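You operate a simulated robot arm through the tools that you are given. There is no shell and no other tool. Be economical: measure what you need, move in short steps, check, and stop when the job is done.

You are at the controls of a simulated two-armed robot. One attempt, no reset.

Task
Fold the dust cover in half and put it away in the orange drawer.
Fine: shut the drawer.

Only the result counts: the job must be done as asked and must still hold three seconds after the hand-in. Knocking over, shifting, dropping, spilling or breaking anything else fails it. Lids that push on must go on centred and level and be pressed home; caps that screw on are set level and turned clockwise until they are tight. Flat cloth is picked up by pressing the open fingertips on it (5 to 10 N) and closing them slowly along it; thin cloth reads only 2 to 8 mm in the jaws.

Robot
Two 7-joint arms with two-finger parallel grippers on one trunk, on a base that drives. Base frame: it is fixed to the floor where the robot stands at the start and does not move with it; the origin is under the middle of the robot, x ahead of it, y to its left, z up; the surface under the hand at the start is at about z = 0.8. Units: m, rad, N and s.
The left shoulder is at the start at [0.07, 0.133, 1.076], the right one opposite. With the tool pointing down near the work surface each hand reaches from about 0.2 to 0.66 m from the robot's upright axis, wherever it stands, measured 20 degrees to its own side. Places, roughly: clear end of the packing bench [0.5, -0.1, 0.8]; cover drawer [0.5, -0.1, 0.6]; inside of the cover drawer [0.5, -0.1, 0.6]. Payload 1.57 kg a hand.
Tool frame (each hand has its own): the origin (TCP) lies between the finger pads and is the grasp point; the fingertips stand 0.03 m ahead of it; z points along the fingers, y is the line along which they close. The gripper opens to 0.08 m. The fingers are 0.017 m wide and 0.012 m thick; the gripper's body (0.04 by 0.082 m) begins 0.08 m behind the TCP.
Orientation is that of the tool frame in the base frame, as a unit quaternion [x, y, z, w]. With the fingers straight down and closing along the base's y, the tool's x points along the base's -x, its y along +y and its z along -z.

Tools
- The arms move only by the tool drive_tool. It takes "left_rows", "right_rows" or both (then of equal length, played together; a hand with none holds still); each is a list that holds one entry, the list of rows, each a list of 7 numbers: the shift along the base's x, y, z in units of 200 mm (1.0 is 200 mm), then the turn, a rotation vector about the base's x, y, z in units of 60 degrees (1.0 is 60 degrees), then the finger opening in mm, from 0 to 80. In form: [[[x, y, z, wx, wy, wz, grip], ...]]. A call has 1 to 8 rows; each row is the pose to reach, as a shift and turn from the pose commanded when the call began. A call with a number of a shift or a turn outside -1 to 1 is refused whole. Each row takes 0.2 s and may step no farther than 0.05 m and 0.15 rad from the row before; otherwise, or with a gripper value out of range, the whole call is refused. Where a pose cannot be reached the arm comes as near as it can. A force on the tool above 40 N (or 10 N above the force at the start of the call, whichever is more), or a blocked arm, ends the call early, and 0.2 s more pass. Each finger travels about 0.153 m/s and halts on what it meets, pressing with about 39 N; the grip force reading is that of the motor and also rises with nothing between the fingers. The clock runs only during rows and for 0.2 s after the last one: add rows that repeat a pose to give the fingers time. The reply holds the time, the measured pose of the TCP, the force on the tool along the base axes, the opening and the grip force, in the units named above and with some noise, with the torque about the TCP (base axes, N m) and any sound that the robot's microphone picked up.
- Cameras (640 x 400 px; columns grow to the right, rows downward): "scene" is now at [0.1107, -0.0346, 1.2747]; the picture's right is [-0.49, -0.87, 0.00], its down [-0.73, 0.42, -0.54] and it looks along [0.47, -0.27, -0.84] (base axes); focal length 214 px, centre (320, 200). "left" rides on the left gripper at [0.072, 0.007, -0.122] in its tool frame; the picture's right is [-0.09, 1.00, 0.00], its down [-0.84, -0.08, -0.54] and it looks along [-0.54, -0.05, 0.84] (tool axes); focal length 238 px, centre (320, 200). "right" rides on the right gripper at [0.072, -0.007, -0.122] in its tool frame; the picture's right is [0.09, 1.00, 0.00], its down [-0.84, 0.08, -0.54] and it looks along [-0.54, 0.05, 0.84] (tool axes); focal length 238 px, centre (320, 200). There is no depth. A picture from a camera that has moved, and an enlarged one, comes with that camera's place and axes in the base frame and with its lens.
- capture(camera): a new picture of that camera. No time passes.
- raise_lower(by): slides the trunk up (or, below 0, down) by that many m; the arms and the scene camera ride with it, the base frame stays. It gives what a move gives, with no picture.
- steer(legs): drives the robot by 1 to 6 legs, each [ahead, left, turn to the left] in m, m and rad, along the robot's own axes; the way and the turn of a leg run together, so that a leg with both is an arc; at most 1.5 m and 3.142 rad a leg. The arms and the cameras ride along, it lands a little off, and it stops where it bumps. It gives what a move gives.
- turn_head(pan, tilt): turns the head with the scene camera to pan (to the left, within 1.501 rad either way) and tilt (down, from -0.506 to 1.204), counted from straight ahead of the robot. It gives what a move gives.
- close_up(camera, box): a new picture of the part [left, top, right, bottom] of that camera's present view, enlarged. No time passes.
- finish_job(): hands the job in; it is judged then, once.

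Go step by step. Nothing tells you exact positions but the pictures and the camera data: compare them with the known pose of the tool, close in by small moves and look again before you grip or let go. The budget is 120 turns and 92 pictures, counting those below and the enlarged ones. Unless the task says otherwise, let go and move clear before handing in, and close with one line.

The tools are called after ">>>" as name(argument=value, ...) on one line, values as JSON. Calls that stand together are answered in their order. drive_tool: Moves the arms, as the interface text tells. Its arguments: {"type":"object","properties":{"left_rows":{"type":"array"},"right_rows":{"type":"array"}},"required":[]} The other tools are called the same way: raise_lower (by) slides the trunk up or down; steer (legs) drives the base; turn_head (pan, tilt) turns the head that bears the scene camera; capture (camera) takes a picture; close_up (camera, box) takes an enlarged picture of a part of a camera's view; finish_job () hands the job in.

At the start:

```text
time: 0.0
left_ee_pos: [0.5027, 0.0216, 0.9979]
left_ee_rot: [0.0, 1.0, 0.0, 0.0]
left_wrist_force: [-0.4, 0.2, 0.3]
left_torque: [-0.02, -0.01, -0.02]
left_width: 0.0799
left_grip_force: 0.2
right_ee_pos: [0.383, -0.3655, 1.0248]
right_ee_rot: [0.001, 1.0, 0.0, 0.0]
right_wrist_force: [-1.0, -0.5, 0.6]
right_torque: [0.02, 0.02, 0.04]
right_width: 0.08
right_grip_force: 0.1
trunk travel left (down, up): [-0.65, 0.29]
robot x, y, heading: [0.0001, -0.0013, 0.002]
head pan, tilt: [-0.517, 1.0]
```

scene: 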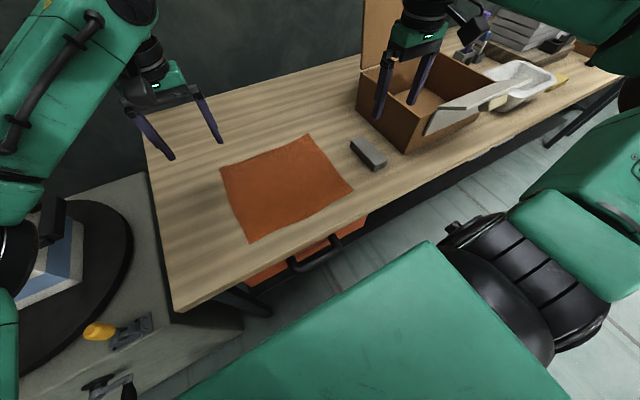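
right: 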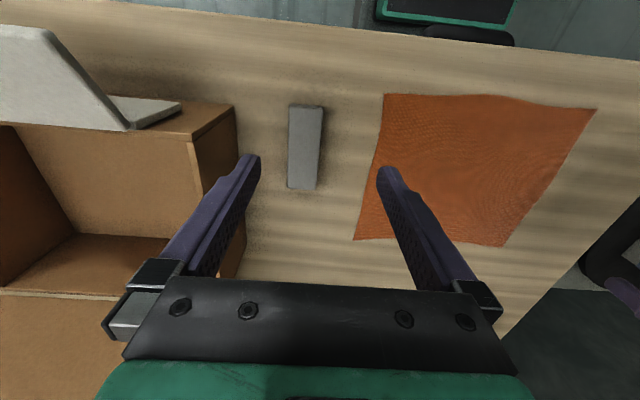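
left: 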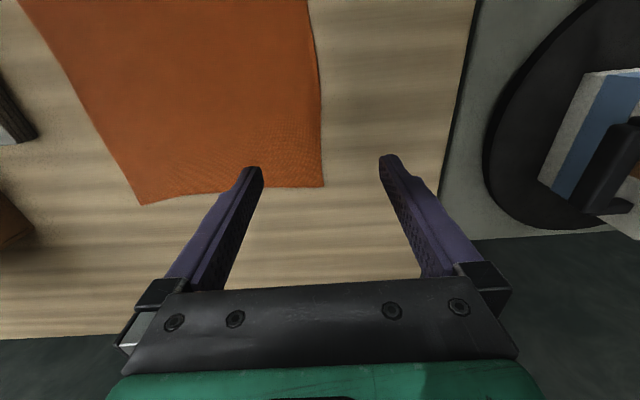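

I see the orange cloth lying flat, roughly x 0.36–0.61 and y -0.285–0.014, with the drawer below the bench's front edge. I'll look steeply down to see the drawer and handle better.

>>> turn_head(pan=-0.3, tilt=1.2)

>>> capture(camera="scene")

```text
time: 0.7
left_ee_pos: [0.5024, 0.022, 0.9991]
left_ee_rot: [0.0, 1.0, 0.0, 0.0]
left_wrist_force: [0.7, 0.2, 0.5]
left_torque: [0.0, -0.02, -0.01]
left_width: 0.0797
left_grip_force: 0.1
right_ee_pos: [0.3832, -0.3655, 1.0244]
right_ee_rot: [0.0, 1.0, 0.0, 0.0]
right_wrist_force: [0.1, -0.4, 0.3]
right_torque: [-0.03, 0.0, -0.02]
right_width: 0.08
right_grip_force: 0.0
trunk travel left (down, up): [-0.65, 0.29]
robot x, y, heading: [-0.0038, 0.0009, 0.001]
head pan, tilt: [-0.3, 1.201]
```

```text
88 pictures are left
camera scene: at [0.1036, -0.0168, 1.2621], right [-0.3, -0.96, 0.0], down [-0.89, 0.28, -0.36], along [0.35, -0.11, -0.93], focal length 214 px, centre (320, 200)
```

scene: 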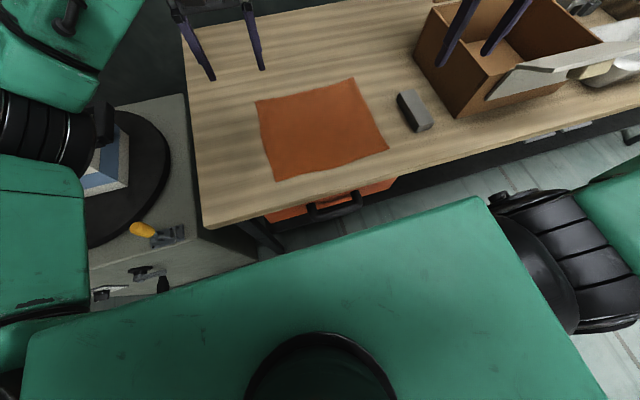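

The cloth corners check out at about (0.616, 0.016), (0.620, -0.283), (0.356, -0.279) and (0.361, 0.022). I'll hover both hands over the two near corners, then look again.

>>> drive_tool(left_rows=[[[-0.124, -0.02, -0.128, 0, 0, 0, 60], [-0.248, -0.04, -0.256, 0, 0, 0, 50], [-0.372, -0.06, -0.384, 0, 0, 0, 40], [-0.496, -0.08, -0.512, 0, 0, 0, 30], [-0.62, -0.1, -0.64, 0, 0, 0, 30]]], right_rows=[[[-0.009, 0.104, -0.155, 0, 0, 0, 60], [-0.018, 0.208, -0.31, 0, 0, 0, 50], [-0.027, 0.312, -0.465, 0, 0, 0, 40], [-0.036, 0.416, -0.62, 0, 0, 0, 30], [-0.045, 0.52, -0.775, 0, 0, 0, 30]]])

>>> capture(camera="left")

>>> capture(camera="right")

```text
time: 1.9
left_ee_pos: [0.3792, 0.0029, 0.8713]
left_ee_rot: [-0.001, 1.0, -0.001, 0.0]
left_wrist_force: [-0.4, -0.5, 0.0]
left_torque: [0.0, 0.01, -0.02]
left_width: 0.03
left_grip_force: 0.0
right_ee_pos: [0.3739, -0.2599, 0.8712]
right_ee_rot: [0.0, 1.0, 0.0, 0.0]
right_wrist_force: [-0.1, 0.1, 0.4]
right_torque: [0.03, -0.04, 0.01]
right_width: 0.0298
right_grip_force: 0.1
trunk travel left (down, up): [-0.65, 0.29]
robot x, y, heading: [0.001, 0.0008, -0.004]
head pan, tilt: [-0.3, 1.201]
```

```text
87 pictures are left
camera left: at [0.3075, 0.0095, 0.9921], right [0.09, 1.0, 0.0], down [0.84, -0.08, 0.54], along [0.54, -0.05, -0.84], focal length 238 px, centre (320, 200)
```

left: 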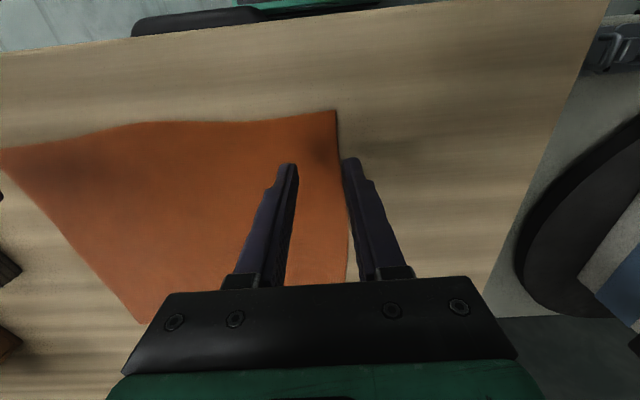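

```text
86 pictures are left
camera right: at [0.3004, -0.2656, 0.9922], right [-0.09, 1.0, 0.0], down [0.84, 0.08, 0.54], along [0.54, 0.05, -0.84], focal length 238 px, centre (320, 200)
```

right: 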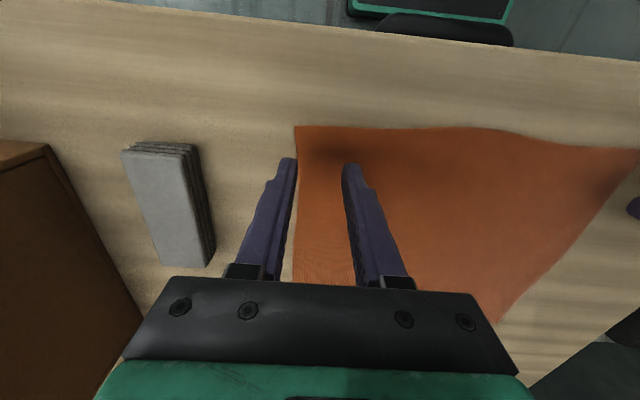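

The near corners sit at about (0.351, 0.018) and (0.356, -0.280), so both hands need to shift 15 mm inward so both fingertips land on cloth. Then I'll go down gently.

>>> drive_tool(left_rows=[[[0, -0.075, 0, 0, 0, 0, 30], [0, -0.075, -0.1, 0, 0, 0, 30], [0, -0.075, -0.175, 0, 0, 0, 30], [0, -0.075, -0.195, 0, 0, 0, 30], [0, -0.075, -0.205, 0, 0, 0, 30]]], right_rows=[[[0, 0.075, 0, 0, 0, 0, 30], [0, 0.075, -0.1, 0, 0, 0, 30], [0, 0.075, -0.175, 0, 0, 0, 30], [0, 0.075, -0.195, 0, 0, 0, 30], [0, 0.075, -0.205, 0, 0, 0, 30]]])

```text
time: 3.1
left_ee_pos: [0.3787, -0.0131, 0.8315]
left_ee_rot: [0.0, 1.0, 0.0, 0.001]
left_wrist_force: [0.0, -1.8, 0.5]
left_torque: [0.01, -0.01, 0.01]
left_width: 0.03
left_grip_force: 0.0
right_ee_pos: [0.3738, -0.2476, 0.8313]
right_ee_rot: [0.0, 1.0, -0.001, 0.003]
right_wrist_force: [-0.5, -2.2, 12.2]
right_torque: [-0.15, 0.09, 0.0]
right_width: 0.0301
right_grip_force: 0.1
trunk travel left (down, up): [-0.65, 0.29]
robot x, y, heading: [-0.0001, 0.0009, 0.002]
head pan, tilt: [-0.3, 1.201]
```

The right hand already presses at 12 N while the left isn't touching yet. I'll even the two out.

>>> drive_tool(left_rows=[[[0, 0, -0.005, 0, 0, 0, 30], [0, 0, -0.008, 0, 0, 0, 30]]], right_rows=[[[0, 0, 0.002, 0, 0, 0, 30], [0, 0, 0.003, 0, 0, 0, 30]]])

```text
time: 3.7
left_ee_pos: [0.377, -0.0128, 0.8319]
left_ee_rot: [0.0, 1.0, -0.001, 0.004]
left_wrist_force: [1.6, 0.5, 24.5]
left_torque: [0.51, -0.04, -0.06]
left_width: 0.03
left_grip_force: 0.0
right_ee_pos: [0.3743, -0.2468, 0.8312]
right_ee_rot: [0.0, 1.0, 0.001, 0.001]
right_wrist_force: [1.7, -0.3, 5.9]
right_torque: [-0.06, -0.06, 0.02]
right_width: 0.03
right_grip_force: 0.0
trunk travel left (down, up): [-0.65, 0.29]
robot x, y, heading: [0.0, -0.0035, -0.002]
head pan, tilt: [-0.3, 1.201]
```

Left is now at 24 N, too much; right is good at 6 N. I'll ease the left up a millimetre.

>>> drive_tool(left_rows=[[[0, 0, 0.005, 0, 0, 0, 30], [0, 0, 0.005, 0, 0, 0, 30]]])

```text
time: 4.3
left_ee_pos: [0.3777, -0.0126, 0.8319]
left_ee_rot: [0.0, 1.0, -0.001, 0.001]
left_wrist_force: [6.8, -2.0, 24.4]
left_torque: [0.44, -0.12, -0.12]
left_width: 0.029
left_grip_force: 0.1
right_ee_pos: [0.3731, -0.2475, 0.8315]
right_ee_rot: [0.001, 1.0, 0.0, 0.002]
right_wrist_force: [0.8, 2.0, 9.6]
right_torque: [-0.07, -0.03, 0.02]
right_width: 0.0302
right_grip_force: 0.0
trunk travel left (down, up): [-0.65, 0.29]
robot x, y, heading: [0.0002, -0.0013, 0.001]
head pan, tilt: [-0.3, 1.201]
```

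The left still reads 24 N, so another small lift for it.

>>> drive_tool(left_rows=[[[0, 0, 0.005, 0, 0, 0, 30], [0, 0, 0.006, 0, 0, 0, 30]]])

```text
time: 4.9
left_ee_pos: [0.3776, -0.013, 0.8308]
left_ee_rot: [0.0, 1.0, 0.0, 0.001]
left_wrist_force: [5.4, -1.9, 22.4]
left_torque: [0.37, -0.13, -0.08]
left_width: 0.0295
left_grip_force: 0.1
right_ee_pos: [0.3716, -0.2468, 0.8317]
right_ee_rot: [0.001, 1.0, -0.001, 0.002]
right_wrist_force: [1.1, 0.5, 11.8]
right_torque: [-0.12, 0.0, 0.01]
right_width: 0.0302
right_grip_force: 0.2
trunk travel left (down, up): [-0.65, 0.29]
robot x, y, heading: [0.0005, 0.0035, -0.002]
head pan, tilt: [-0.3, 1.201]
```

Still high on the left; I'll lift it a further 2.5 mm and the right by a hair.

>>> drive_tool(left_rows=[[[0, 0, 0.008, 0, 0, 0, 30], [0, 0, 0.012, 0, 0, 0, 30]]], right_rows=[[[0, 0, 0.002, 0, 0, 0, 30], [0, 0, 0.002, 0, 0, 0, 30]]])

```text
time: 5.5
left_ee_pos: [0.3761, -0.0124, 0.8309]
left_ee_rot: [0.0, 1.0, 0.001, -0.001]
left_wrist_force: [0.6, -0.3, 0.5]
left_torque: [-0.01, -0.02, 0.04]
left_width: 0.0297
left_grip_force: 0.0
right_ee_pos: [0.3732, -0.2468, 0.8318]
right_ee_rot: [0.0, 1.0, -0.001, 0.001]
right_wrist_force: [-1.0, -1.9, 15.6]
right_torque: [-0.12, 0.06, 0.0]
right_width: 0.0303
right_grip_force: 0.1
trunk travel left (down, up): [-0.65, 0.29]
robot x, y, heading: [0.0005, -0.0017, 0.002]
head pan, tilt: [-0.3, 1.201]
```

Left has just lost contact and the right is at 15 N. Small trims again.

>>> drive_tool(left_rows=[[[0, 0, -0.003, 0, 0, 0, 30], [0, 0, -0.005, 0, 0, 0, 30]]], right_rows=[[[0, 0, 0.003, 0, 0, 0, 30], [0, 0, 0.005, 0, 0, 0, 30]]])

```text
time: 6.1
left_ee_pos: [0.3774, -0.0113, 0.8325]
left_ee_rot: [0.0, 1.0, -0.001, 0.0]
left_wrist_force: [-0.1, -0.3, 0.1]
left_torque: [0.0, 0.01, 0.0]
left_width: 0.0302
left_grip_force: 0.1
right_ee_pos: [0.3733, -0.2471, 0.8319]
right_ee_rot: [0.001, 1.0, 0.0, 0.0]
right_wrist_force: [-0.2, -1.1, 7.1]
right_torque: [-0.12, 0.02, -0.03]
right_width: 0.0301
right_grip_force: 0.5
trunk travel left (down, up): [-0.65, 0.29]
robot x, y, heading: [0.0029, 0.001, -0.005]
head pan, tilt: [-0.3, 1.201]
```

Right is good at 7 N; left needs another millimetre down.

>>> drive_tool(left_rows=[[[0, 0, -0.004, 0, 0, 0, 30], [0, 0, -0.006, 0, 0, 0, 30]]])

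```text
time: 6.7
left_ee_pos: [0.3789, -0.0132, 0.8315]
left_ee_rot: [0.0, 1.0, 0.001, 0.001]
left_wrist_force: [-1.5, 1.3, 10.2]
left_torque: [0.23, 0.06, 0.01]
left_width: 0.0308
left_grip_force: 0.5
right_ee_pos: [0.3736, -0.2443, 0.8305]
right_ee_rot: [0.0, 1.0, 0.001, 0.001]
right_wrist_force: [0.2, -0.7, 0.3]
right_torque: [-0.01, 0.02, 0.03]
right_width: 0.0298
right_grip_force: 0.1
trunk travel left (down, up): [-0.65, 0.29]
robot x, y, heading: [0.0001, -0.0003, -0.003]
head pan, tilt: [-0.3, 1.201]
```

Left is now at 10 N and right has gone light. I'll add about a millimetre on the right and close both slowly.

>>> drive_tool(left_rows=[[[0, 0, 0, 0, 0, 0, 28], [0, 0, 0, 0, 0, 0, 24], [0, 0, 0, 0, 0, 0, 20], [0, 0, 0, 0, 0, 0, 16], [0, 0, 0, 0, 0, 0, 12], [0, 0, 0, 0, 0, 0, 8], [0, 0, 0, 0, 0, 0, 4], [0, 0, 0, 0, 0, 0, 0]]], right_rows=[[[0, 0, -0.005, 0, 0, 0, 30], [0, 0, -0.005, 0, 0, 0, 26], [0, 0, -0.005, 0, 0, 0, 22], [0, 0, -0.005, 0, 0, 0, 17], [0, 0, -0.005, 0, 0, 0, 12], [0, 0, -0.005, 0, 0, 0, 8], [0, 0, -0.005, 0, 0, 0, 4], [0, 0, -0.005, 0, 0, 0, 0]]])

>>> capture(camera="scene")

```text
time: 8.5
left_ee_pos: [0.3766, -0.0126, 0.8319]
left_ee_rot: [0.0, 1.0, -0.001, 0.0]
left_wrist_force: [0.4, -6.8, 13.6]
left_torque: [-0.06, -0.02, 0.0]
left_width: 0.0021
left_grip_force: 23.7
right_ee_pos: [0.3728, -0.246, 0.8319]
right_ee_rot: [0.0, 1.0, 0.0, 0.001]
right_wrist_force: [0.5, 8.1, 5.2]
right_torque: [0.24, 0.0, 0.06]
right_width: 0.0023
right_grip_force: 23.5
trunk travel left (down, up): [-0.65, 0.29]
robot x, y, heading: [-0.0023, -0.0019, -0.004]
head pan, tilt: [-0.3, 1.201]
```

```text
85 pictures are left
camera scene: at [0.1012, -0.0158, 1.2624], right [-0.3, -0.96, 0.0], down [-0.89, 0.28, -0.36], along [0.35, -0.11, -0.93], focal length 214 px, centre (320, 200)
```

scene: 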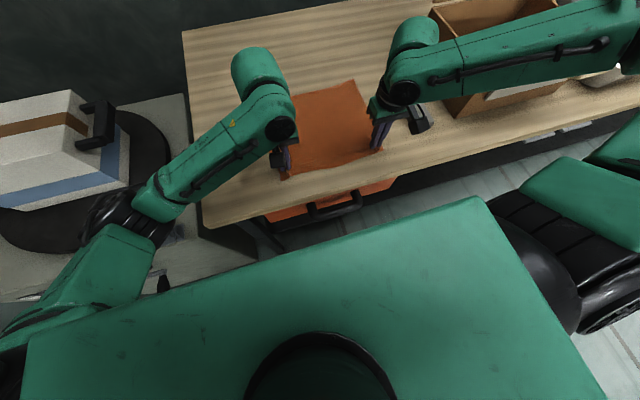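

Both jaws read about 2 mm, consistent with thin cloth. I'll lift slightly, 40 mm up and 15 mm forward, and check.

>>> drive_tool(left_rows=[[[0, 0, 0.1, 0, 0, 0, 0], [0.06, 0, 0.2, 0, 0, 0, 0]]], right_rows=[[[0, 0, 0.1, 0, 0, 0, 0], [0.06, 0, 0.2, 0, 0, 0, 0]]])

>>> capture(camera="left")

>>> capture(camera="right")

```text
time: 9.1
left_ee_pos: [0.3911, -0.014, 0.8699]
left_ee_rot: [0.0, 1.0, 0.0, -0.001]
left_wrist_force: [-0.1, -8.7, 0.2]
left_torque: [-0.3, -0.02, 0.08]
left_width: 0.0019
left_grip_force: 23.2
right_ee_pos: [0.3857, -0.2455, 0.8705]
right_ee_rot: [0.001, 1.0, 0.0, -0.001]
right_wrist_force: [-0.4, 8.7, 1.2]
right_torque: [0.24, 0.0, 0.05]
right_width: 0.0021
right_grip_force: 23.5
trunk travel left (down, up): [-0.65, 0.29]
robot x, y, heading: [-0.0006, 0.0009, -0.003]
head pan, tilt: [-0.3, 1.201]
```

```text
84 pictures are left
camera left: at [0.3202, -0.0069, 0.9905], right [0.09, 1.0, 0.0], down [0.84, -0.08, 0.54], along [0.54, -0.05, -0.84], focal length 238 px, centre (320, 200)
```

left: 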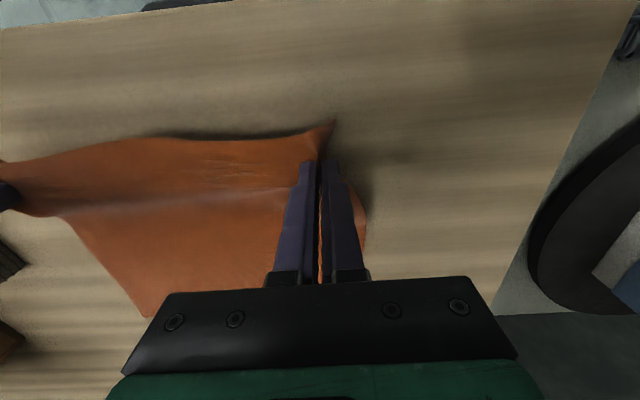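

```text
83 pictures are left
camera right: at [0.3139, -0.2522, 0.9925], right [-0.09, 1.0, 0.0], down [0.84, 0.08, 0.54], along [0.54, 0.05, -0.84], focal length 238 px, centre (320, 200)
```

right: 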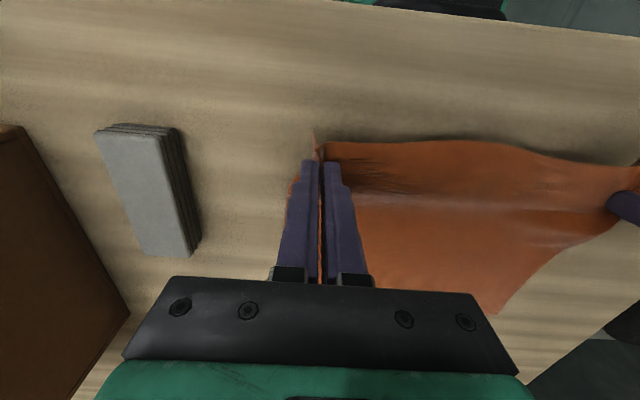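

Both corners are held. I'll bring the hands 6 mm closer to relieve tension and carry the edge along an arc over the crease at x≈0.487.

>>> drive_tool(left_rows=[[[0.095, -0.03, 0.175, 0, 0, 0, 0], [0.27, -0.03, 0.3, 0, 0, 0, 0], [0.48, -0.03, 0.34, 0, 0, 0, 0], [0.695, -0.03, 0.3, 0, 0, 0, 0], [0.87, -0.03, 0.175, 0, 0, 0, 0]]], right_rows=[[[0.12, 0.03, 0.175, 0, 0, 0, 0], [0.295, 0.03, 0.3, 0, 0, 0, 0], [0.505, 0.03, 0.34, 0, 0, 0, 0], [0.72, 0.03, 0.3, 0, 0, 0, 0], [0.895, 0.03, 0.175, 0, 0, 0, 0]]])

>>> capture(camera="scene")

```text
time: 10.3
left_ee_pos: [0.5677, -0.0207, 0.9052]
left_ee_rot: [0.002, 1.0, 0.001, -0.001]
left_wrist_force: [0.9, 0.0, -0.2]
left_torque: [0.0, 0.02, -0.04]
left_width: 0.0022
left_grip_force: 23.7
right_ee_pos: [0.5668, -0.2419, 0.905]
right_ee_rot: [-0.001, 1.0, 0.002, -0.002]
right_wrist_force: [0.4, -0.2, -1.0]
right_torque: [0.03, 0.01, 0.0]
right_width: 0.002
right_grip_force: 23.7
trunk travel left (down, up): [-0.65, 0.29]
robot x, y, heading: [-0.001, 0.0022, 0.003]
head pan, tilt: [-0.3, 1.201]
```

```text
82 pictures are left
camera scene: at [0.107, -0.0189, 1.2618], right [-0.3, -0.96, 0.0], down [-0.89, 0.28, -0.36], along [0.34, -0.11, -0.93], focal length 214 px, centre (320, 200)
```

scene: 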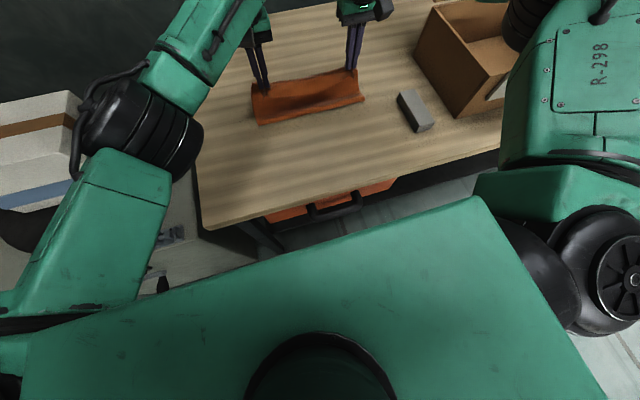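

The fold is forming well. Now I'll lower to lay the edge on the far edge.

>>> drive_tool(left_rows=[[[0.09, 0, -0.175, 0, 0, 0, 0], [0.15, 0, -0.29, 0, 0, 0, 0]]], right_rows=[[[0.09, 0, -0.175, 0, 0, 0, 0], [0.15, 0, -0.29, 0, 0, 0, 0]]])

>>> capture(camera="left")

>>> capture(camera="right")

>>> close_up(camera="scene", box=[220, 0, 420, 140])

```text
time: 10.9
left_ee_pos: [0.5753, -0.0144, 0.8626]
left_ee_rot: [0.002, 1.0, -0.002, 0.0]
left_wrist_force: [0.2, -8.2, 0.1]
left_torque: [-0.26, 0.03, 0.06]
left_width: 0.0021
left_grip_force: 23.2
left hand out of reach, approached as far as the arm can: row 1, 2
right_ee_pos: [0.558, -0.2459, 0.8621]
right_ee_rot: [0.0, 1.0, 0.0, 0.0]
right_wrist_force: [0.4, 7.7, -0.2]
right_torque: [0.22, -0.04, 0.08]
right_width: 0.002
right_grip_force: 23.5
right hand out of reach, approached as far as the arm can: row 1, 2
trunk travel left (down, up): [-0.65, 0.29]
robot x, y, heading: [-0.0003, -0.0001, -0.003]
head pan, tilt: [-0.3, 1.201]
```

```text
81 pictures are left
camera left: at [0.5032, -0.0075, 0.984], right [0.1, 1.0, 0.0], down [0.84, -0.08, 0.54], along [0.54, -0.05, -0.84], focal length 238 px, centre (320, 200)
```

left: 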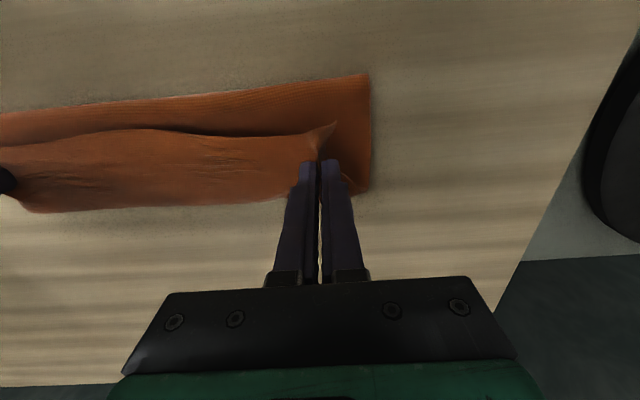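

```text
80 pictures are left
camera right: at [0.4857, -0.2529, 0.9831], right [-0.09, 1.0, 0.0], down [0.84, 0.08, 0.54], along [0.54, 0.05, -0.84], focal length 238 px, centre (320, 200)
```

right: 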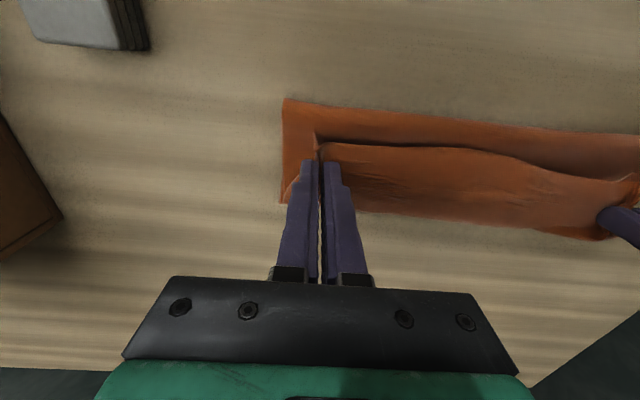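

```text
2.86 times, centred on (320, 70) of scene
camera zoom: at [0.1043, -0.0161, 1.2621], right [-0.3, -0.96, 0.0], down [-0.89, 0.28, -0.36], along [0.35, -0.11, -0.93], focal length 613 px, centre (320, 571)
```

zoom: 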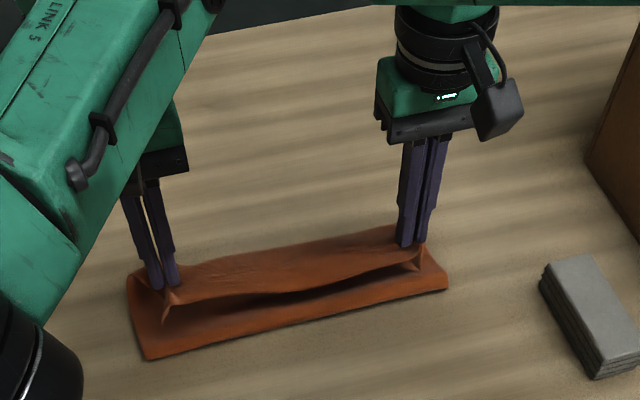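

The hands ran out of reach, and the top layer has gone slack and doubled up instead of lying straight. I still hold both corners, so I'll lift, swing back and pull the cloth nearer to me for a clean second fold.

>>> drive_tool(left_rows=[[[-0.05, -0.02, 0.2, 0, 0, 0, 0], [-0.2, -0.02, 0.35, 0, 0, 0, 0], [-0.4, -0.02, 0.4, 0, 0, 0, 0], [-0.6, -0.02, 0.38, 0, 0, 0, 0]]], right_rows=[[[-0.05, 0.02, 0.2, 0, 0, 0, 0], [-0.2, 0.02, 0.35, 0, 0, 0, 0], [-0.4, 0.02, 0.4, 0, 0, 0, 0], [-0.6, 0.02, 0.38, 0, 0, 0, 0]]])

>>> capture(camera="scene")

```text
time: 11.9
left_ee_pos: [0.553, -0.0227, 0.9376]
left_ee_rot: [-0.003, 1.0, -0.017, 0.02]
left_wrist_force: [-15.8, -31.2, 0.7]
left_torque: [-0.93, 0.48, -0.06]
left_width: 0.0026
left_grip_force: 23.9
left hand out of reach, approached as far as the arm can: row 2, 3, 4
right_ee_pos: [0.4403, -0.2415, 0.9409]
right_ee_rot: [0.0, 1.0, 0.004, 0.005]
right_wrist_force: [15.5, 30.3, -1.2]
right_torque: [0.97, -0.52, 0.0]
right_width: 0.0026
right_grip_force: 23.4
trunk travel left (down, up): [-0.65, 0.29]
robot x, y, heading: [0.0014, 0.0003, 0.003]
head pan, tilt: [-0.3, 1.201]
```

```text
78 pictures are left
camera scene: at [0.1017, -0.0175, 1.2623], right [-0.3, -0.96, 0.0], down [-0.89, 0.28, -0.36], along [0.35, -0.11, -0.93], focal length 214 px, centre (320, 200)
```

scene: 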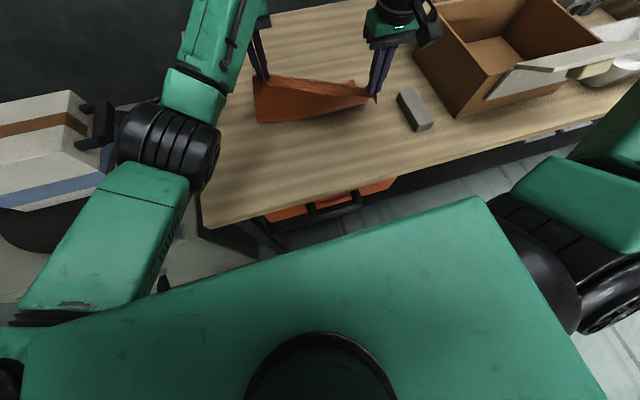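

The left arm got stuck while the right came back, stretching the cloth. I'll bring the right forward to relieve it and ease the left back a little.

>>> drive_tool(right_rows=[[[0.2, 0.03, 0, 0, 0, 0, 0], [0.4, 0.06, 0, 0, 0, 0, 0], [0.52, 0.06, 0, 0, 0, 0, 0]]], left_rows=[[[0, 0, 0, 0, 0, 0, 0], [0, 0, 0, 0, 0, 0, 0], [0, 0, 0, 0, 0, 0, 0]]])

```text
time: 12.7
left_ee_pos: [0.5553, -0.018, 0.9365]
left_ee_rot: [-0.009, 1.0, -0.012, 0.018]
left_wrist_force: [0.4, 0.1, -0.6]
left_torque: [0.0, 0.03, 0.0]
left_width: 0.0019
left_grip_force: 23.8
right_ee_pos: [0.5429, -0.2346, 0.9368]
right_ee_rot: [0.001, 1.0, -0.001, -0.001]
right_wrist_force: [-0.2, 0.0, -0.1]
right_torque: [-0.01, 0.0, -0.05]
right_width: 0.0022
right_grip_force: 23.5
trunk travel left (down, up): [-0.65, 0.29]
robot x, y, heading: [0.0007, -0.0009, 0.002]
head pan, tilt: [-0.3, 1.201]
```

Tension is gone. Now a small test move of the left hand: back 20 mm.

>>> drive_tool(left_rows=[[[-0.05, 0, -0.03, 0, 0, 0, 0], [-0.1, 0, -0.06, 0, 0, 0, 0]]])

```text
time: 13.3
left_ee_pos: [0.5338, -0.0188, 0.9263]
left_ee_rot: [-0.008, 1.0, -0.013, 0.019]
left_wrist_force: [0.1, -0.5, -0.6]
left_torque: [0.02, -0.01, -0.05]
left_width: 0.0019
left_grip_force: 23.7
right_ee_pos: [0.5422, -0.2349, 0.937]
right_ee_rot: [0.0, 1.0, 0.0, 0.0]
right_wrist_force: [0.3, 1.3, 0.1]
right_torque: [0.02, 0.02, 0.0]
right_width: 0.0022
right_grip_force: 23.7
trunk travel left (down, up): [-0.65, 0.29]
robot x, y, heading: [-0.0013, 0.0008, -0.001]
head pan, tilt: [-0.3, 1.201]
```

The left moves freely again, so I'll bring both back together.

>>> drive_tool(left_rows=[[[-0.13, 0, 0, 0, 0, 0, 0], [-0.26, 0, 0, 0, 0, 0, 0], [-0.39, 0, 0, 0, 0, 0, 0], [-0.52, 0, 0, 0, 0, 0, 0]]], right_rows=[[[-0.14, 0, -0.02, 0, 0, 0, 0], [-0.28, 0, -0.05, 0, 0, 0, 0], [-0.42, 0, -0.05, 0, 0, 0, 0], [-0.56, 0, -0.05, 0, 0, 0, 0]]])

>>> capture(camera="scene")

```text
time: 14.3
left_ee_pos: [0.4281, -0.0197, 0.9264]
left_ee_rot: [-0.009, 1.0, -0.013, 0.02]
left_wrist_force: [-0.2, -0.2, -0.2]
left_torque: [-0.05, -0.02, -0.01]
left_width: 0.002
left_grip_force: 23.9
right_ee_pos: [0.4276, -0.2331, 0.929]
right_ee_rot: [0.0, 1.0, 0.0, 0.0]
right_wrist_force: [-0.2, -0.1, -0.1]
right_torque: [-0.03, 0.0, -0.01]
right_width: 0.0021
right_grip_force: 23.8
trunk travel left (down, up): [-0.65, 0.29]
robot x, y, heading: [-0.0038, 0.0015, 0.004]
head pan, tilt: [-0.3, 1.201]
```

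```text
77 pictures are left
camera scene: at [0.1013, -0.0167, 1.2623], right [-0.3, -0.96, 0.0], down [-0.89, 0.28, -0.36], along [0.35, -0.11, -0.93], focal length 214 px, centre (320, 200)
```

scene: 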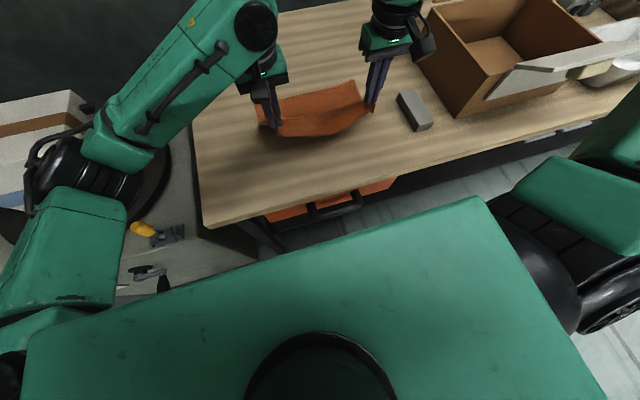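

Now down and back, dragging the cloth about 60 mm toward the bench edge.

>>> drive_tool(left_rows=[[[-0.14, 0, -0.13, 0, 0, 0, 0], [-0.29, 0, -0.26, 0, 0, 0, 0], [-0.38, 0, -0.37, 0, 0, 0, 0], [-0.46, 0, -0.38, 0, 0, 0, 0], [-0.54, 0, -0.38, 0, 0, 0, 0]]], right_rows=[[[-0.14, 0, -0.13, 0, 0, 0, 0], [-0.29, 0, -0.26, 0, 0, 0, 0], [-0.38, 0, -0.37, 0, 0, 0, 0], [-0.46, 0, -0.39, 0, 0, 0, 0], [-0.54, 0, -0.39, 0, 0, 0, 0]]])

>>> capture(camera="scene")

>>> capture(camera="left")

```text
time: 15.5
left_ee_pos: [0.3212, -0.0192, 0.8502]
left_ee_rot: [-0.009, 1.0, -0.014, 0.019]
left_wrist_force: [0.1, -0.2, 0.6]
left_torque: [0.0, -0.04, -0.01]
left_width: 0.0022
left_grip_force: 23.7
right_ee_pos: [0.335, -0.2331, 0.8481]
right_ee_rot: [0.002, 1.0, 0.0, -0.002]
right_wrist_force: [0.6, -0.5, 0.8]
right_torque: [-0.03, 0.02, -0.03]
right_width: 0.0022
right_grip_force: 23.2
right hand out of reach, approached as far as the arm can: row 5
trunk travel left (down, up): [-0.65, 0.29]
robot x, y, heading: [0.0001, 0.0018, -0.001]
head pan, tilt: [-0.3, 1.201]
```

```text
76 pictures are left
camera scene: at [0.1034, -0.0152, 1.2621], right [-0.3, -0.96, 0.0], down [-0.89, 0.28, -0.36], along [0.35, -0.11, -0.93], focal length 214 px, centre (320, 200)
```

scene: 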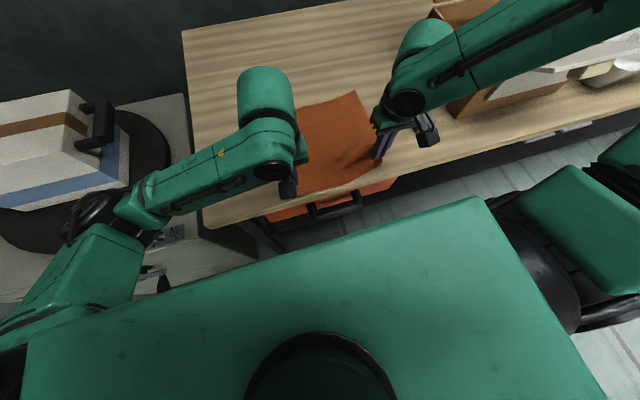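

```text
75 pictures are left
camera left: at [0.2455, -0.0098, 0.9681], right [0.08, 1.0, -0.02], down [0.82, -0.05, 0.58], along [0.57, -0.06, -0.82], focal length 238 px, centre (320, 200)
```

left: 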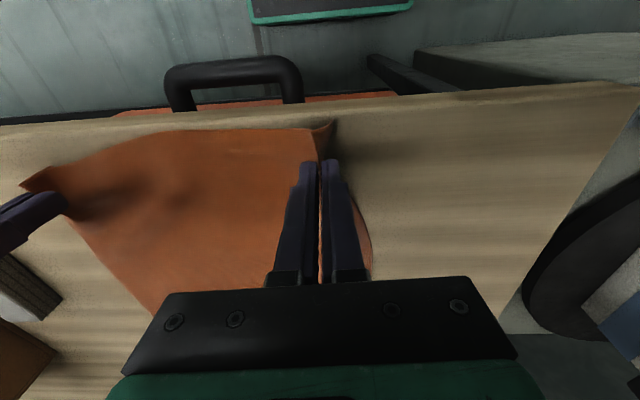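

The cloth is flat again and nearer: far edge at x≈0.563, grips at about 0.32. I'll repeat the fold on a taut arc about a crease at x≈0.433.

>>> drive_tool(left_rows=[[[0.075, 0, 0.18, 0, 0, 0, 0], [0.235, 0, 0.355, 0, 0, 0, 0], [0.46, 0, 0.445, 0, 0, 0, 0], [0.46, 0, 0.445, 0, 0, 0, 0], [0.65, 0, 0.445, 0, 0, 0, 0], [0.83, 0, 0.38, 0, 0, 0, 0], [0.945, 0, 0.29, 0, 0, 0, 0]]], right_rows=[[[0.005, 0, 0.19, 0, 0, 0, 0], [0.165, 0, 0.365, 0, 0, 0, 0], [0.39, 0, 0.455, 0, 0, 0, 0], [0.39, 0, 0.455, 0, 0, 0, 0], [0.58, 0, 0.455, 0, 0, 0, 0], [0.763, 0, 0.39, 0, 0, 0, 0], [0.878, 0, 0.3, 0, 0, 0, 0]]])

>>> capture(camera="scene")

>>> capture(camera="left")

```text
time: 17.1
left_ee_pos: [0.513, -0.0203, 0.907]
left_ee_rot: [-0.007, 1.0, -0.013, 0.019]
left_wrist_force: [0.1, 0.2, -0.9]
left_torque: [0.02, 0.0, -0.02]
left_width: 0.0022
left_grip_force: 22.7
right_ee_pos: [0.5121, -0.2345, 0.9093]
right_ee_rot: [0.0, 1.0, 0.0, -0.001]
right_wrist_force: [-0.6, 0.2, 0.1]
right_torque: [-0.02, 0.0, 0.04]
right_width: 0.0021
right_grip_force: 23.8
trunk travel left (down, up): [-0.65, 0.29]
robot x, y, heading: [-0.001, -0.0018, -0.0]
head pan, tilt: [-0.3, 1.201]
```

```text
74 pictures are left
camera scene: at [0.1045, -0.017, 1.262], right [-0.3, -0.96, 0.0], down [-0.89, 0.28, -0.36], along [0.35, -0.11, -0.93], focal length 214 px, centre (320, 200)
```

scene: 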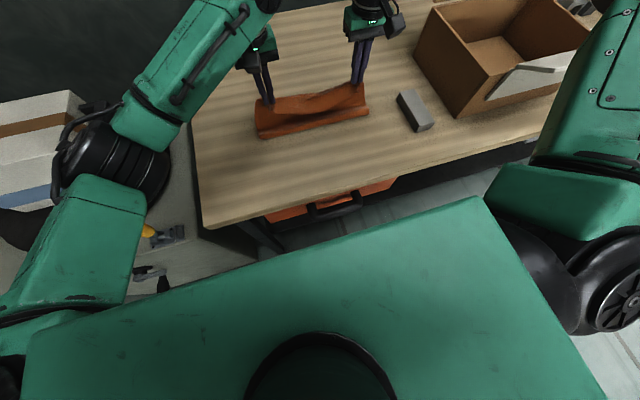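

```text
73 pictures are left
camera left: at [0.4367, -0.0123, 1.0249], right [0.08, 1.0, -0.02], down [0.82, -0.05, 0.58], along [0.57, -0.06, -0.82], focal length 238 px, centre (320, 200)
```

left: 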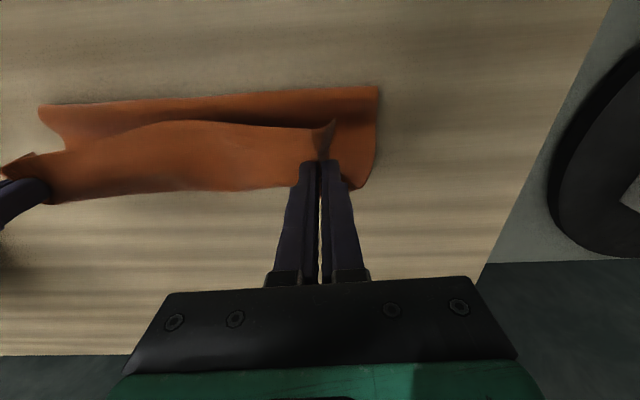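

The fold line sits at x≈0.47 with the far edge near 0.58, about half once it flattens. To keep reach, I'll tilt the fingers forward a bit while lowering the held edge toward the far edge.

>>> drive_tool(left_rows=[[[0.075, 0, -0.095, 0, -0.13, 0, 0], [0.135, 0, -0.185, 0, -0.26, 0, 0], [0.17, 0, -0.275, 0, -0.39, 0, 0], [0.185, 0, -0.305, 0, -0.43, 0, 0]]], right_rows=[[[0.08, 0, -0.105, 0, -0.13, 0, 0], [0.14, 0, -0.195, 0, -0.26, 0, 0], [0.175, 0, -0.285, 0, -0.39, 0, 0], [0.19, 0, -0.315, 0, -0.43, 0, 0]]])

>>> capture(camera="left")

>>> close_up(camera="scene", box=[220, 0, 420, 140])

```text
time: 18.1
left_ee_pos: [0.5475, -0.0205, 0.8479]
left_ee_rot: [-0.005, 0.97, -0.014, 0.243]
left_wrist_force: [0.3, 0.2, 0.1]
left_torque: [0.0, 0.0, 0.03]
left_width: 0.002
left_grip_force: 23.6
right_ee_pos: [0.5499, -0.234, 0.8468]
right_ee_rot: [0.001, 0.975, 0.001, 0.224]
right_wrist_force: [-0.1, -1.0, -0.1]
right_torque: [0.01, 0.0, -0.03]
right_width: 0.0021
right_grip_force: 23.3
trunk travel left (down, up): [-0.65, 0.29]
robot x, y, heading: [0.0005, -0.0013, 0.001]
head pan, tilt: [-0.3, 1.201]
```

```text
72 pictures are left
camera left: at [0.4281, -0.0128, 0.9191], right [0.08, 1.0, 0.01], down [0.48, -0.05, 0.87], along [0.87, -0.06, -0.48], focal length 238 px, centre (320, 200)
```

left: 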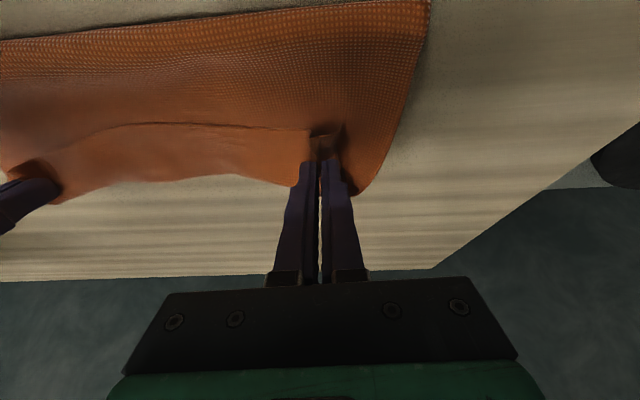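

```text
2.86 times, centred on (320, 70) of scene
camera zoom: at [0.104, -0.0169, 1.2621], right [-0.3, -0.96, 0.0], down [-0.89, 0.28, -0.36], along [0.35, -0.11, -0.93], focal length 613 px, centre (320, 571)
```

zoom: 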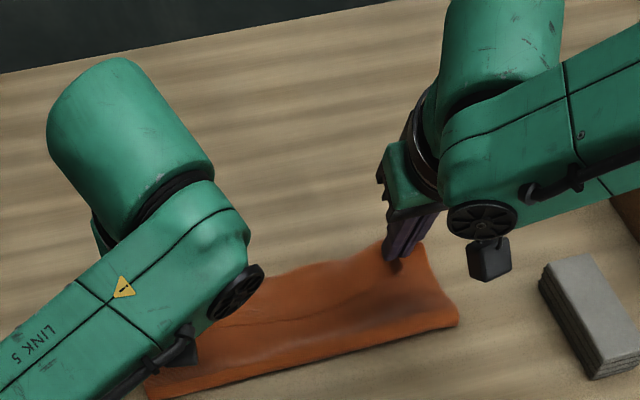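

The slack keeps folding under, so this lift-over fold comes out uneven. Better plan: lay the cloth flat again, open the drawer, then pinch the cloth at the middle of its left and right sides, so lifting it folds it exactly in half and it goes straight into the drawer. First I'll unfold it.

>>> drive_tool(left_rows=[[[-0.1, 0, 0.15, 0, 0.13, 0, 0], [-0.25, 0, 0.28, 0, 0.26, 0, 0], [-0.4, 0, 0.36, 0, 0.39, 0, 0], [-0.55, 0, 0.36, 0, 0.43, 0, 0]]], right_rows=[[[-0.1, 0, 0.15, 0, 0.13, 0, 0], [-0.25, 0, 0.28, 0, 0.26, 0, 0], [-0.4, 0, 0.36, 0, 0.39, 0, 0], [-0.55, 0, 0.36, 0, 0.43, 0, 0]]])

```text
time: 19.1
left_ee_pos: [0.4351, -0.0195, 0.9205]
left_ee_rot: [-0.007, 1.0, -0.013, 0.02]
left_wrist_force: [-1.2, 0.1, -0.5]
left_torque: [0.01, -0.05, -0.02]
left_width: 0.002
left_grip_force: 23.3
right_ee_pos: [0.4339, -0.2358, 0.9213]
right_ee_rot: [-0.001, 1.0, 0.001, 0.0]
right_wrist_force: [-0.5, 0.7, -0.4]
right_torque: [0.0, -0.04, 0.01]
right_width: 0.0022
right_grip_force: 23.2
trunk travel left (down, up): [-0.65, 0.29]
robot x, y, heading: [0.0013, 0.0028, 0.003]
head pan, tilt: [-0.3, 1.201]
```

Now back down to flat, then release.

>>> drive_tool(left_rows=[[[-0.15, 0, -0.1, 0, 0, 0, 0], [-0.3, 0.01, -0.22, 0, 0, 0, 0], [-0.4, 0.02, -0.34, 0, 0, 0, 0], [-0.46, 0.03, -0.41, 0, 0, 0, 0], [-0.5, 0.03, -0.42, 0, 0, 0, 0], [-0.5, 0.03, -0.42, 0, 0, 0, 0]]], right_rows=[[[-0.15, 0, -0.1, 0, 0, 0, 0], [-0.3, -0.01, -0.22, 0, 0, 0, 0], [-0.4, -0.02, -0.34, 0, 0, 0, 0], [-0.46, -0.03, -0.41, 0, 0, 0, 0], [-0.49, -0.03, -0.42, 0, 0, 0, 0], [-0.49, -0.03, -0.42, 0, 0, 0, 0]]])

>>> capture(camera="right")

>>> capture(camera="left")

```text
time: 20.5
left_ee_pos: [0.3379, -0.0148, 0.8346]
left_ee_rot: [-0.009, 1.0, -0.012, 0.019]
left_wrist_force: [0.2, -0.7, -0.1]
left_torque: [-0.01, 0.04, 0.0]
left_width: 0.0019
left_grip_force: 23.6
right_ee_pos: [0.3411, -0.239, 0.8342]
right_ee_rot: [0.0, 1.0, 0.0, 0.0]
right_wrist_force: [0.3, 0.4, 0.2]
right_torque: [0.02, 0.0, 0.01]
right_width: 0.0019
right_grip_force: 23.7
trunk travel left (down, up): [-0.65, 0.29]
robot x, y, heading: [0.0022, 0.0003, 0.003]
head pan, tilt: [-0.3, 1.201]
```

```text
70 pictures are left
camera right: at [0.2674, -0.245, 0.956], right [-0.09, 1.0, 0.0], down [0.84, 0.08, 0.54], along [0.54, 0.05, -0.84], focal length 238 px, centre (320, 200)
```

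right: 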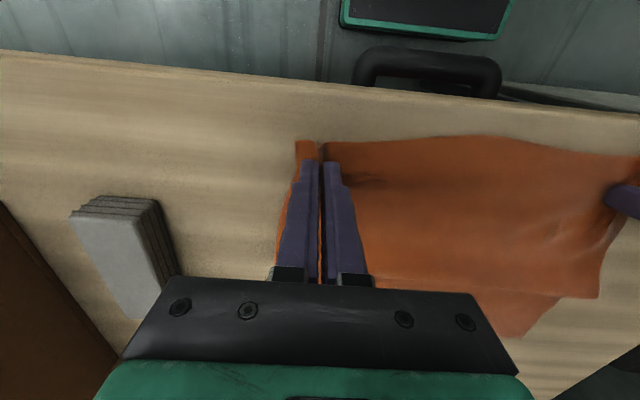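

```text
69 pictures are left
camera left: at [0.2616, -0.0062, 0.9533], right [0.08, 1.0, -0.02], down [0.82, -0.05, 0.58], along [0.57, -0.06, -0.82], focal length 238 px, centre (320, 200)
```

left: 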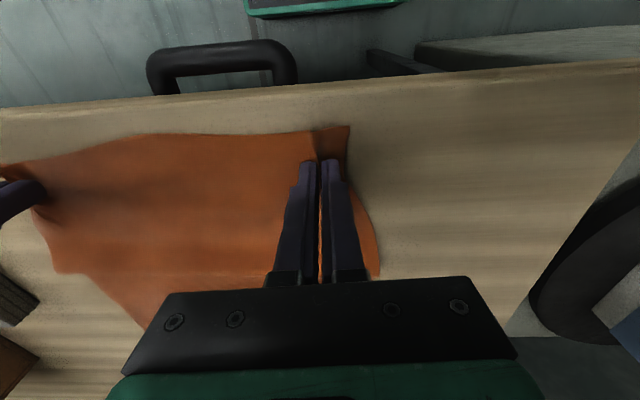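

There's still a hidden doubled strip near the far edge. I'll lift the whole cloth so it hangs free, then lay it down cleanly.

>>> drive_tool(left_rows=[[[0.15, 0, 0.18, 0, 0, 0, 0], [0.28, 0, 0.38, 0, 0, 0, 0], [0.4, 0, 0.58, 0, 0, 0, 0], [0.48, 0, 0.79, 0, 0, 0, 0], [0.56, 0, 0.99, 0, 0, 0, 0]]], right_rows=[[[0.14, 0, 0.18, 0, 0, 0, 0], [0.27, 0, 0.38, 0, 0, 0, 0], [0.39, 0, 0.58, 0, 0, 0, 0], [0.47, 0, 0.79, 0, 0, 0, 0], [0.55, 0, 0.99, 0, 0, 0, 0]]])

>>> capture(camera="scene")

```text
time: 21.7
left_ee_pos: [0.4458, -0.0146, 1.0346]
left_ee_rot: [-0.008, 1.0, -0.014, 0.019]
left_wrist_force: [0.0, -0.2, 0.2]
left_torque: [-0.05, -0.03, 0.03]
left_width: 0.0022
left_grip_force: 23.5
right_ee_pos: [0.4501, -0.2395, 1.0355]
right_ee_rot: [-0.001, 1.0, 0.0, 0.0]
right_wrist_force: [0.0, 0.5, -0.4]
right_torque: [-0.01, -0.01, -0.02]
right_width: 0.0021
right_grip_force: 23.5
trunk travel left (down, up): [-0.65, 0.29]
robot x, y, heading: [-0.0009, -0.0007, 0.002]
head pan, tilt: [-0.3, 1.201]
```

```text
68 pictures are left
camera scene: at [0.1032, -0.0165, 1.262], right [-0.3, -0.96, 0.0], down [-0.89, 0.28, -0.36], along [0.35, -0.11, -0.93], focal length 214 px, centre (320, 200)
```

scene: 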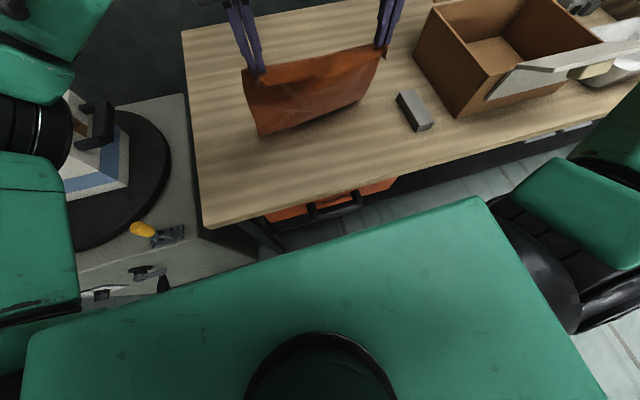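

The cloth hangs clean. I'll move forward and up a bit so that its lower edge starts farther out before laying it down.

>>> drive_tool(left_rows=[[[0.1, 0, 0.18, 0, 0, 0, 0], [0.25, 0, 0.22, 0, 0, 0, 0], [0.4, 0, 0.22, 0, 0, 0, 0], [0.55, 0, 0.22, 0, 0, 0, 0], [0.6, 0, 0.2, 0, 0, 0, 0]]], right_rows=[[[0.1, 0, 0.18, 0, 0, 0, 0], [0.25, 0, 0.22, 0, 0, 0, 0], [0.4, 0, 0.22, 0, 0, 0, 0], [0.55, 0, 0.22, 0, 0, 0, 0], [0.6, 0, 0.2, 0, 0, 0, 0]]])

```text
time: 22.9
left_ee_pos: [0.5455, -0.0079, 1.0732]
left_ee_rot: [-0.005, 1.0, -0.014, 0.021]
left_wrist_force: [0.5, -12.6, -0.8]
left_torque: [-0.41, -0.01, 0.05]
left_width: 0.0021
left_grip_force: 23.0
left hand out of reach, approached as far as the arm can: row 4, 5
right_ee_pos: [0.5448, -0.2438, 1.0574]
right_ee_rot: [-0.002, 1.0, 0.0, 0.001]
right_wrist_force: [-1.5, 13.0, 0.2]
right_torque: [0.4, 0.06, 0.03]
right_width: 0.0021
right_grip_force: 23.4
right hand out of reach, approached as far as the arm can: row 4, 5
trunk travel left (down, up): [-0.65, 0.29]
robot x, y, heading: [0.0021, -0.0022, 0.002]
head pan, tilt: [-0.3, 1.201]
```

Good spot at x≈0.545. Now I'll lay the cloth down along an arc toward me.

>>> drive_tool(left_rows=[[[-0.21, -0.02, -0.035, 0, 0, 0, 0], [-0.43, -0.02, -0.105, 0, 0, 0, 0], [-0.63, -0.02, -0.21, 0, 0, 0, 0], [-0.81, -0.02, -0.35, 0, 0, 0, 0], [-0.96, -0.02, -0.525, 0, 0, 0, 0]]], right_rows=[[[-0.21, 0.02, 0.04, 0, 0, 0, 0], [-0.43, 0.02, -0.025, 0, 0, 0, 0], [-0.63, 0.02, -0.13, 0, 0, 0, 0], [-0.81, 0.02, -0.27, 0, 0, 0, 0], [-0.96, 0.02, -0.445, 0, 0, 0, 0]]])

>>> capture(camera="scene")

```text
time: 23.7
left_ee_pos: [0.5421, -0.0166, 1.0701]
left_ee_rot: [0.005, 1.0, -0.02, 0.016]
left_wrist_force: [-9.6, -20.6, -2.7]
left_torque: [-0.68, 0.32, -0.11]
left_width: 0.0019
left_grip_force: 24.0
left hand out of reach, approached as far as the arm can: row 1, 2, 3
right_ee_pos: [0.4396, -0.2376, 1.0427]
right_ee_rot: [-0.003, 1.0, 0.008, 0.01]
right_wrist_force: [9.9, 20.4, 1.9]
right_torque: [0.68, -0.3, 0.02]
right_width: 0.0024
right_grip_force: 23.4
trunk travel left (down, up): [-0.65, 0.29]
robot x, y, heading: [0.0004, 0.0005, 0.002]
head pan, tilt: [-0.3, 1.201]
stopped in row 3 (left hand): the force on the tool passed its limit at 45 N (the readings are from after the stop); the commanded pose is now the measured one
```

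```text
67 pictures are left
camera scene: at [0.1031, -0.0174, 1.2621], right [-0.3, -0.96, 0.0], down [-0.89, 0.28, -0.36], along [0.35, -0.11, -0.93], focal length 214 px, centre (320, 200)
```

scene: 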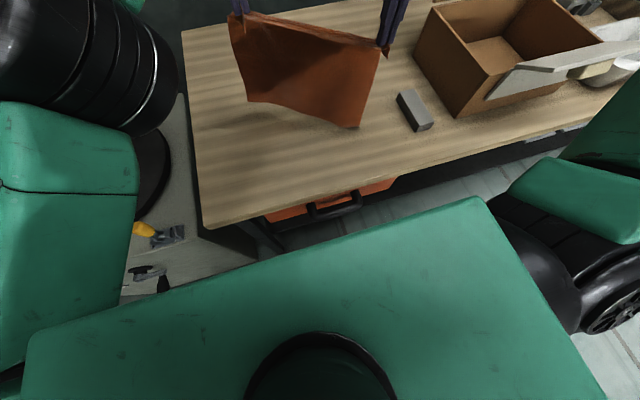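

The left sticks again at its limit, as before. Same remedy: right forward, then the left back in a small step.

>>> drive_tool(right_rows=[[[0.2, 0, 0, 0, 0, 0, 0], [0.4, 0, 0, 0, 0, 0, 0], [0.48, 0, 0, 0, 0, 0, 0], [0.48, 0, 0, 0, 0, 0, 0], [0.48, 0, 0, 0, 0, 0, 0]]], left_rows=[[[0, 0, 0, 0, 0, 0, 0], [0, 0, 0, 0, 0, 0, 0], [0, 0, 0, 0, 0, 0, 0], [-0.05, -0.0, -0.03, 0, 0, 0, 0], [-0.1, -0.0, -0.06, 0, 0, 0, 0]]])

```text
time: 24.9
left_ee_pos: [0.5317, -0.0139, 1.061]
left_ee_rot: [0.002, 1.0, -0.018, 0.013]
left_wrist_force: [-0.4, -0.6, -0.1]
left_torque: [0.0, -0.01, -0.02]
left_width: 0.0019
left_grip_force: 23.9
left hand out of reach, approached as far as the arm can: row 4, 5
right_ee_pos: [0.5358, -0.2365, 1.0427]
right_ee_rot: [-0.003, 1.0, 0.003, 0.007]
right_wrist_force: [-0.1, -0.9, -0.3]
right_torque: [-0.02, -0.01, -0.03]
right_width: 0.0022
right_grip_force: 23.9
trunk travel left (down, up): [-0.65, 0.29]
robot x, y, heading: [-0.0006, 0.0007, 0.006]
head pan, tilt: [-0.3, 1.201]
```

>>> drive_tool(left_rows=[[[-0.06, 0, -0.02, 0, 0, 0, 0], [-0.12, 0, -0.03, 0, 0, 0, 0], [-0.21, 0, -0.03, 0, 0, 0, 0], [-0.41, 0, -0.055, 0, 0, 0, 0], [-0.61, 0, -0.17, 0, 0, 0, 0], [-0.78, 0, -0.33, 0, 0, 0, 0]]], right_rows=[[[-0.08, 0, 0.04, 0, 0, 0, 0], [-0.14, 0, 0.07, 0, 0, 0, 0], [-0.23, 0, 0.07, 0, 0, 0, 0], [-0.43, 0, 0.035, 0, 0, 0, 0], [-0.63, 0, -0.08, 0, 0, 0, 0], [-0.8, 0, -0.24, 0, 0, 0, 0]]])

>>> capture(camera="scene")

```text
time: 26.3
left_ee_pos: [0.376, -0.0148, 0.9957]
left_ee_rot: [-0.002, 1.0, -0.017, 0.018]
left_wrist_force: [-0.1, 0.3, -0.5]
left_torque: [-0.01, -0.05, -0.06]
left_width: 0.0019
left_grip_force: 23.3
right_ee_pos: [0.3707, -0.2392, 0.996]
right_ee_rot: [-0.002, 1.0, 0.006, 0.007]
right_wrist_force: [0.4, -1.0, 0.2]
right_torque: [-0.03, 0.0, -0.01]
right_width: 0.0022
right_grip_force: 23.6
trunk travel left (down, up): [-0.65, 0.29]
robot x, y, heading: [-0.0007, -0.0003, -0.001]
head pan, tilt: [-0.3, 1.201]
```

```text
66 pictures are left
camera scene: at [0.1024, -0.0171, 1.2623], right [-0.3, -0.96, 0.0], down [-0.89, 0.28, -0.36], along [0.35, -0.11, -0.93], focal length 214 px, centre (320, 200)
```

scene: 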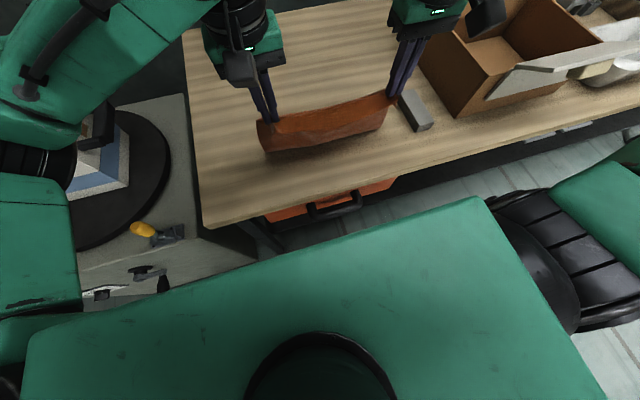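

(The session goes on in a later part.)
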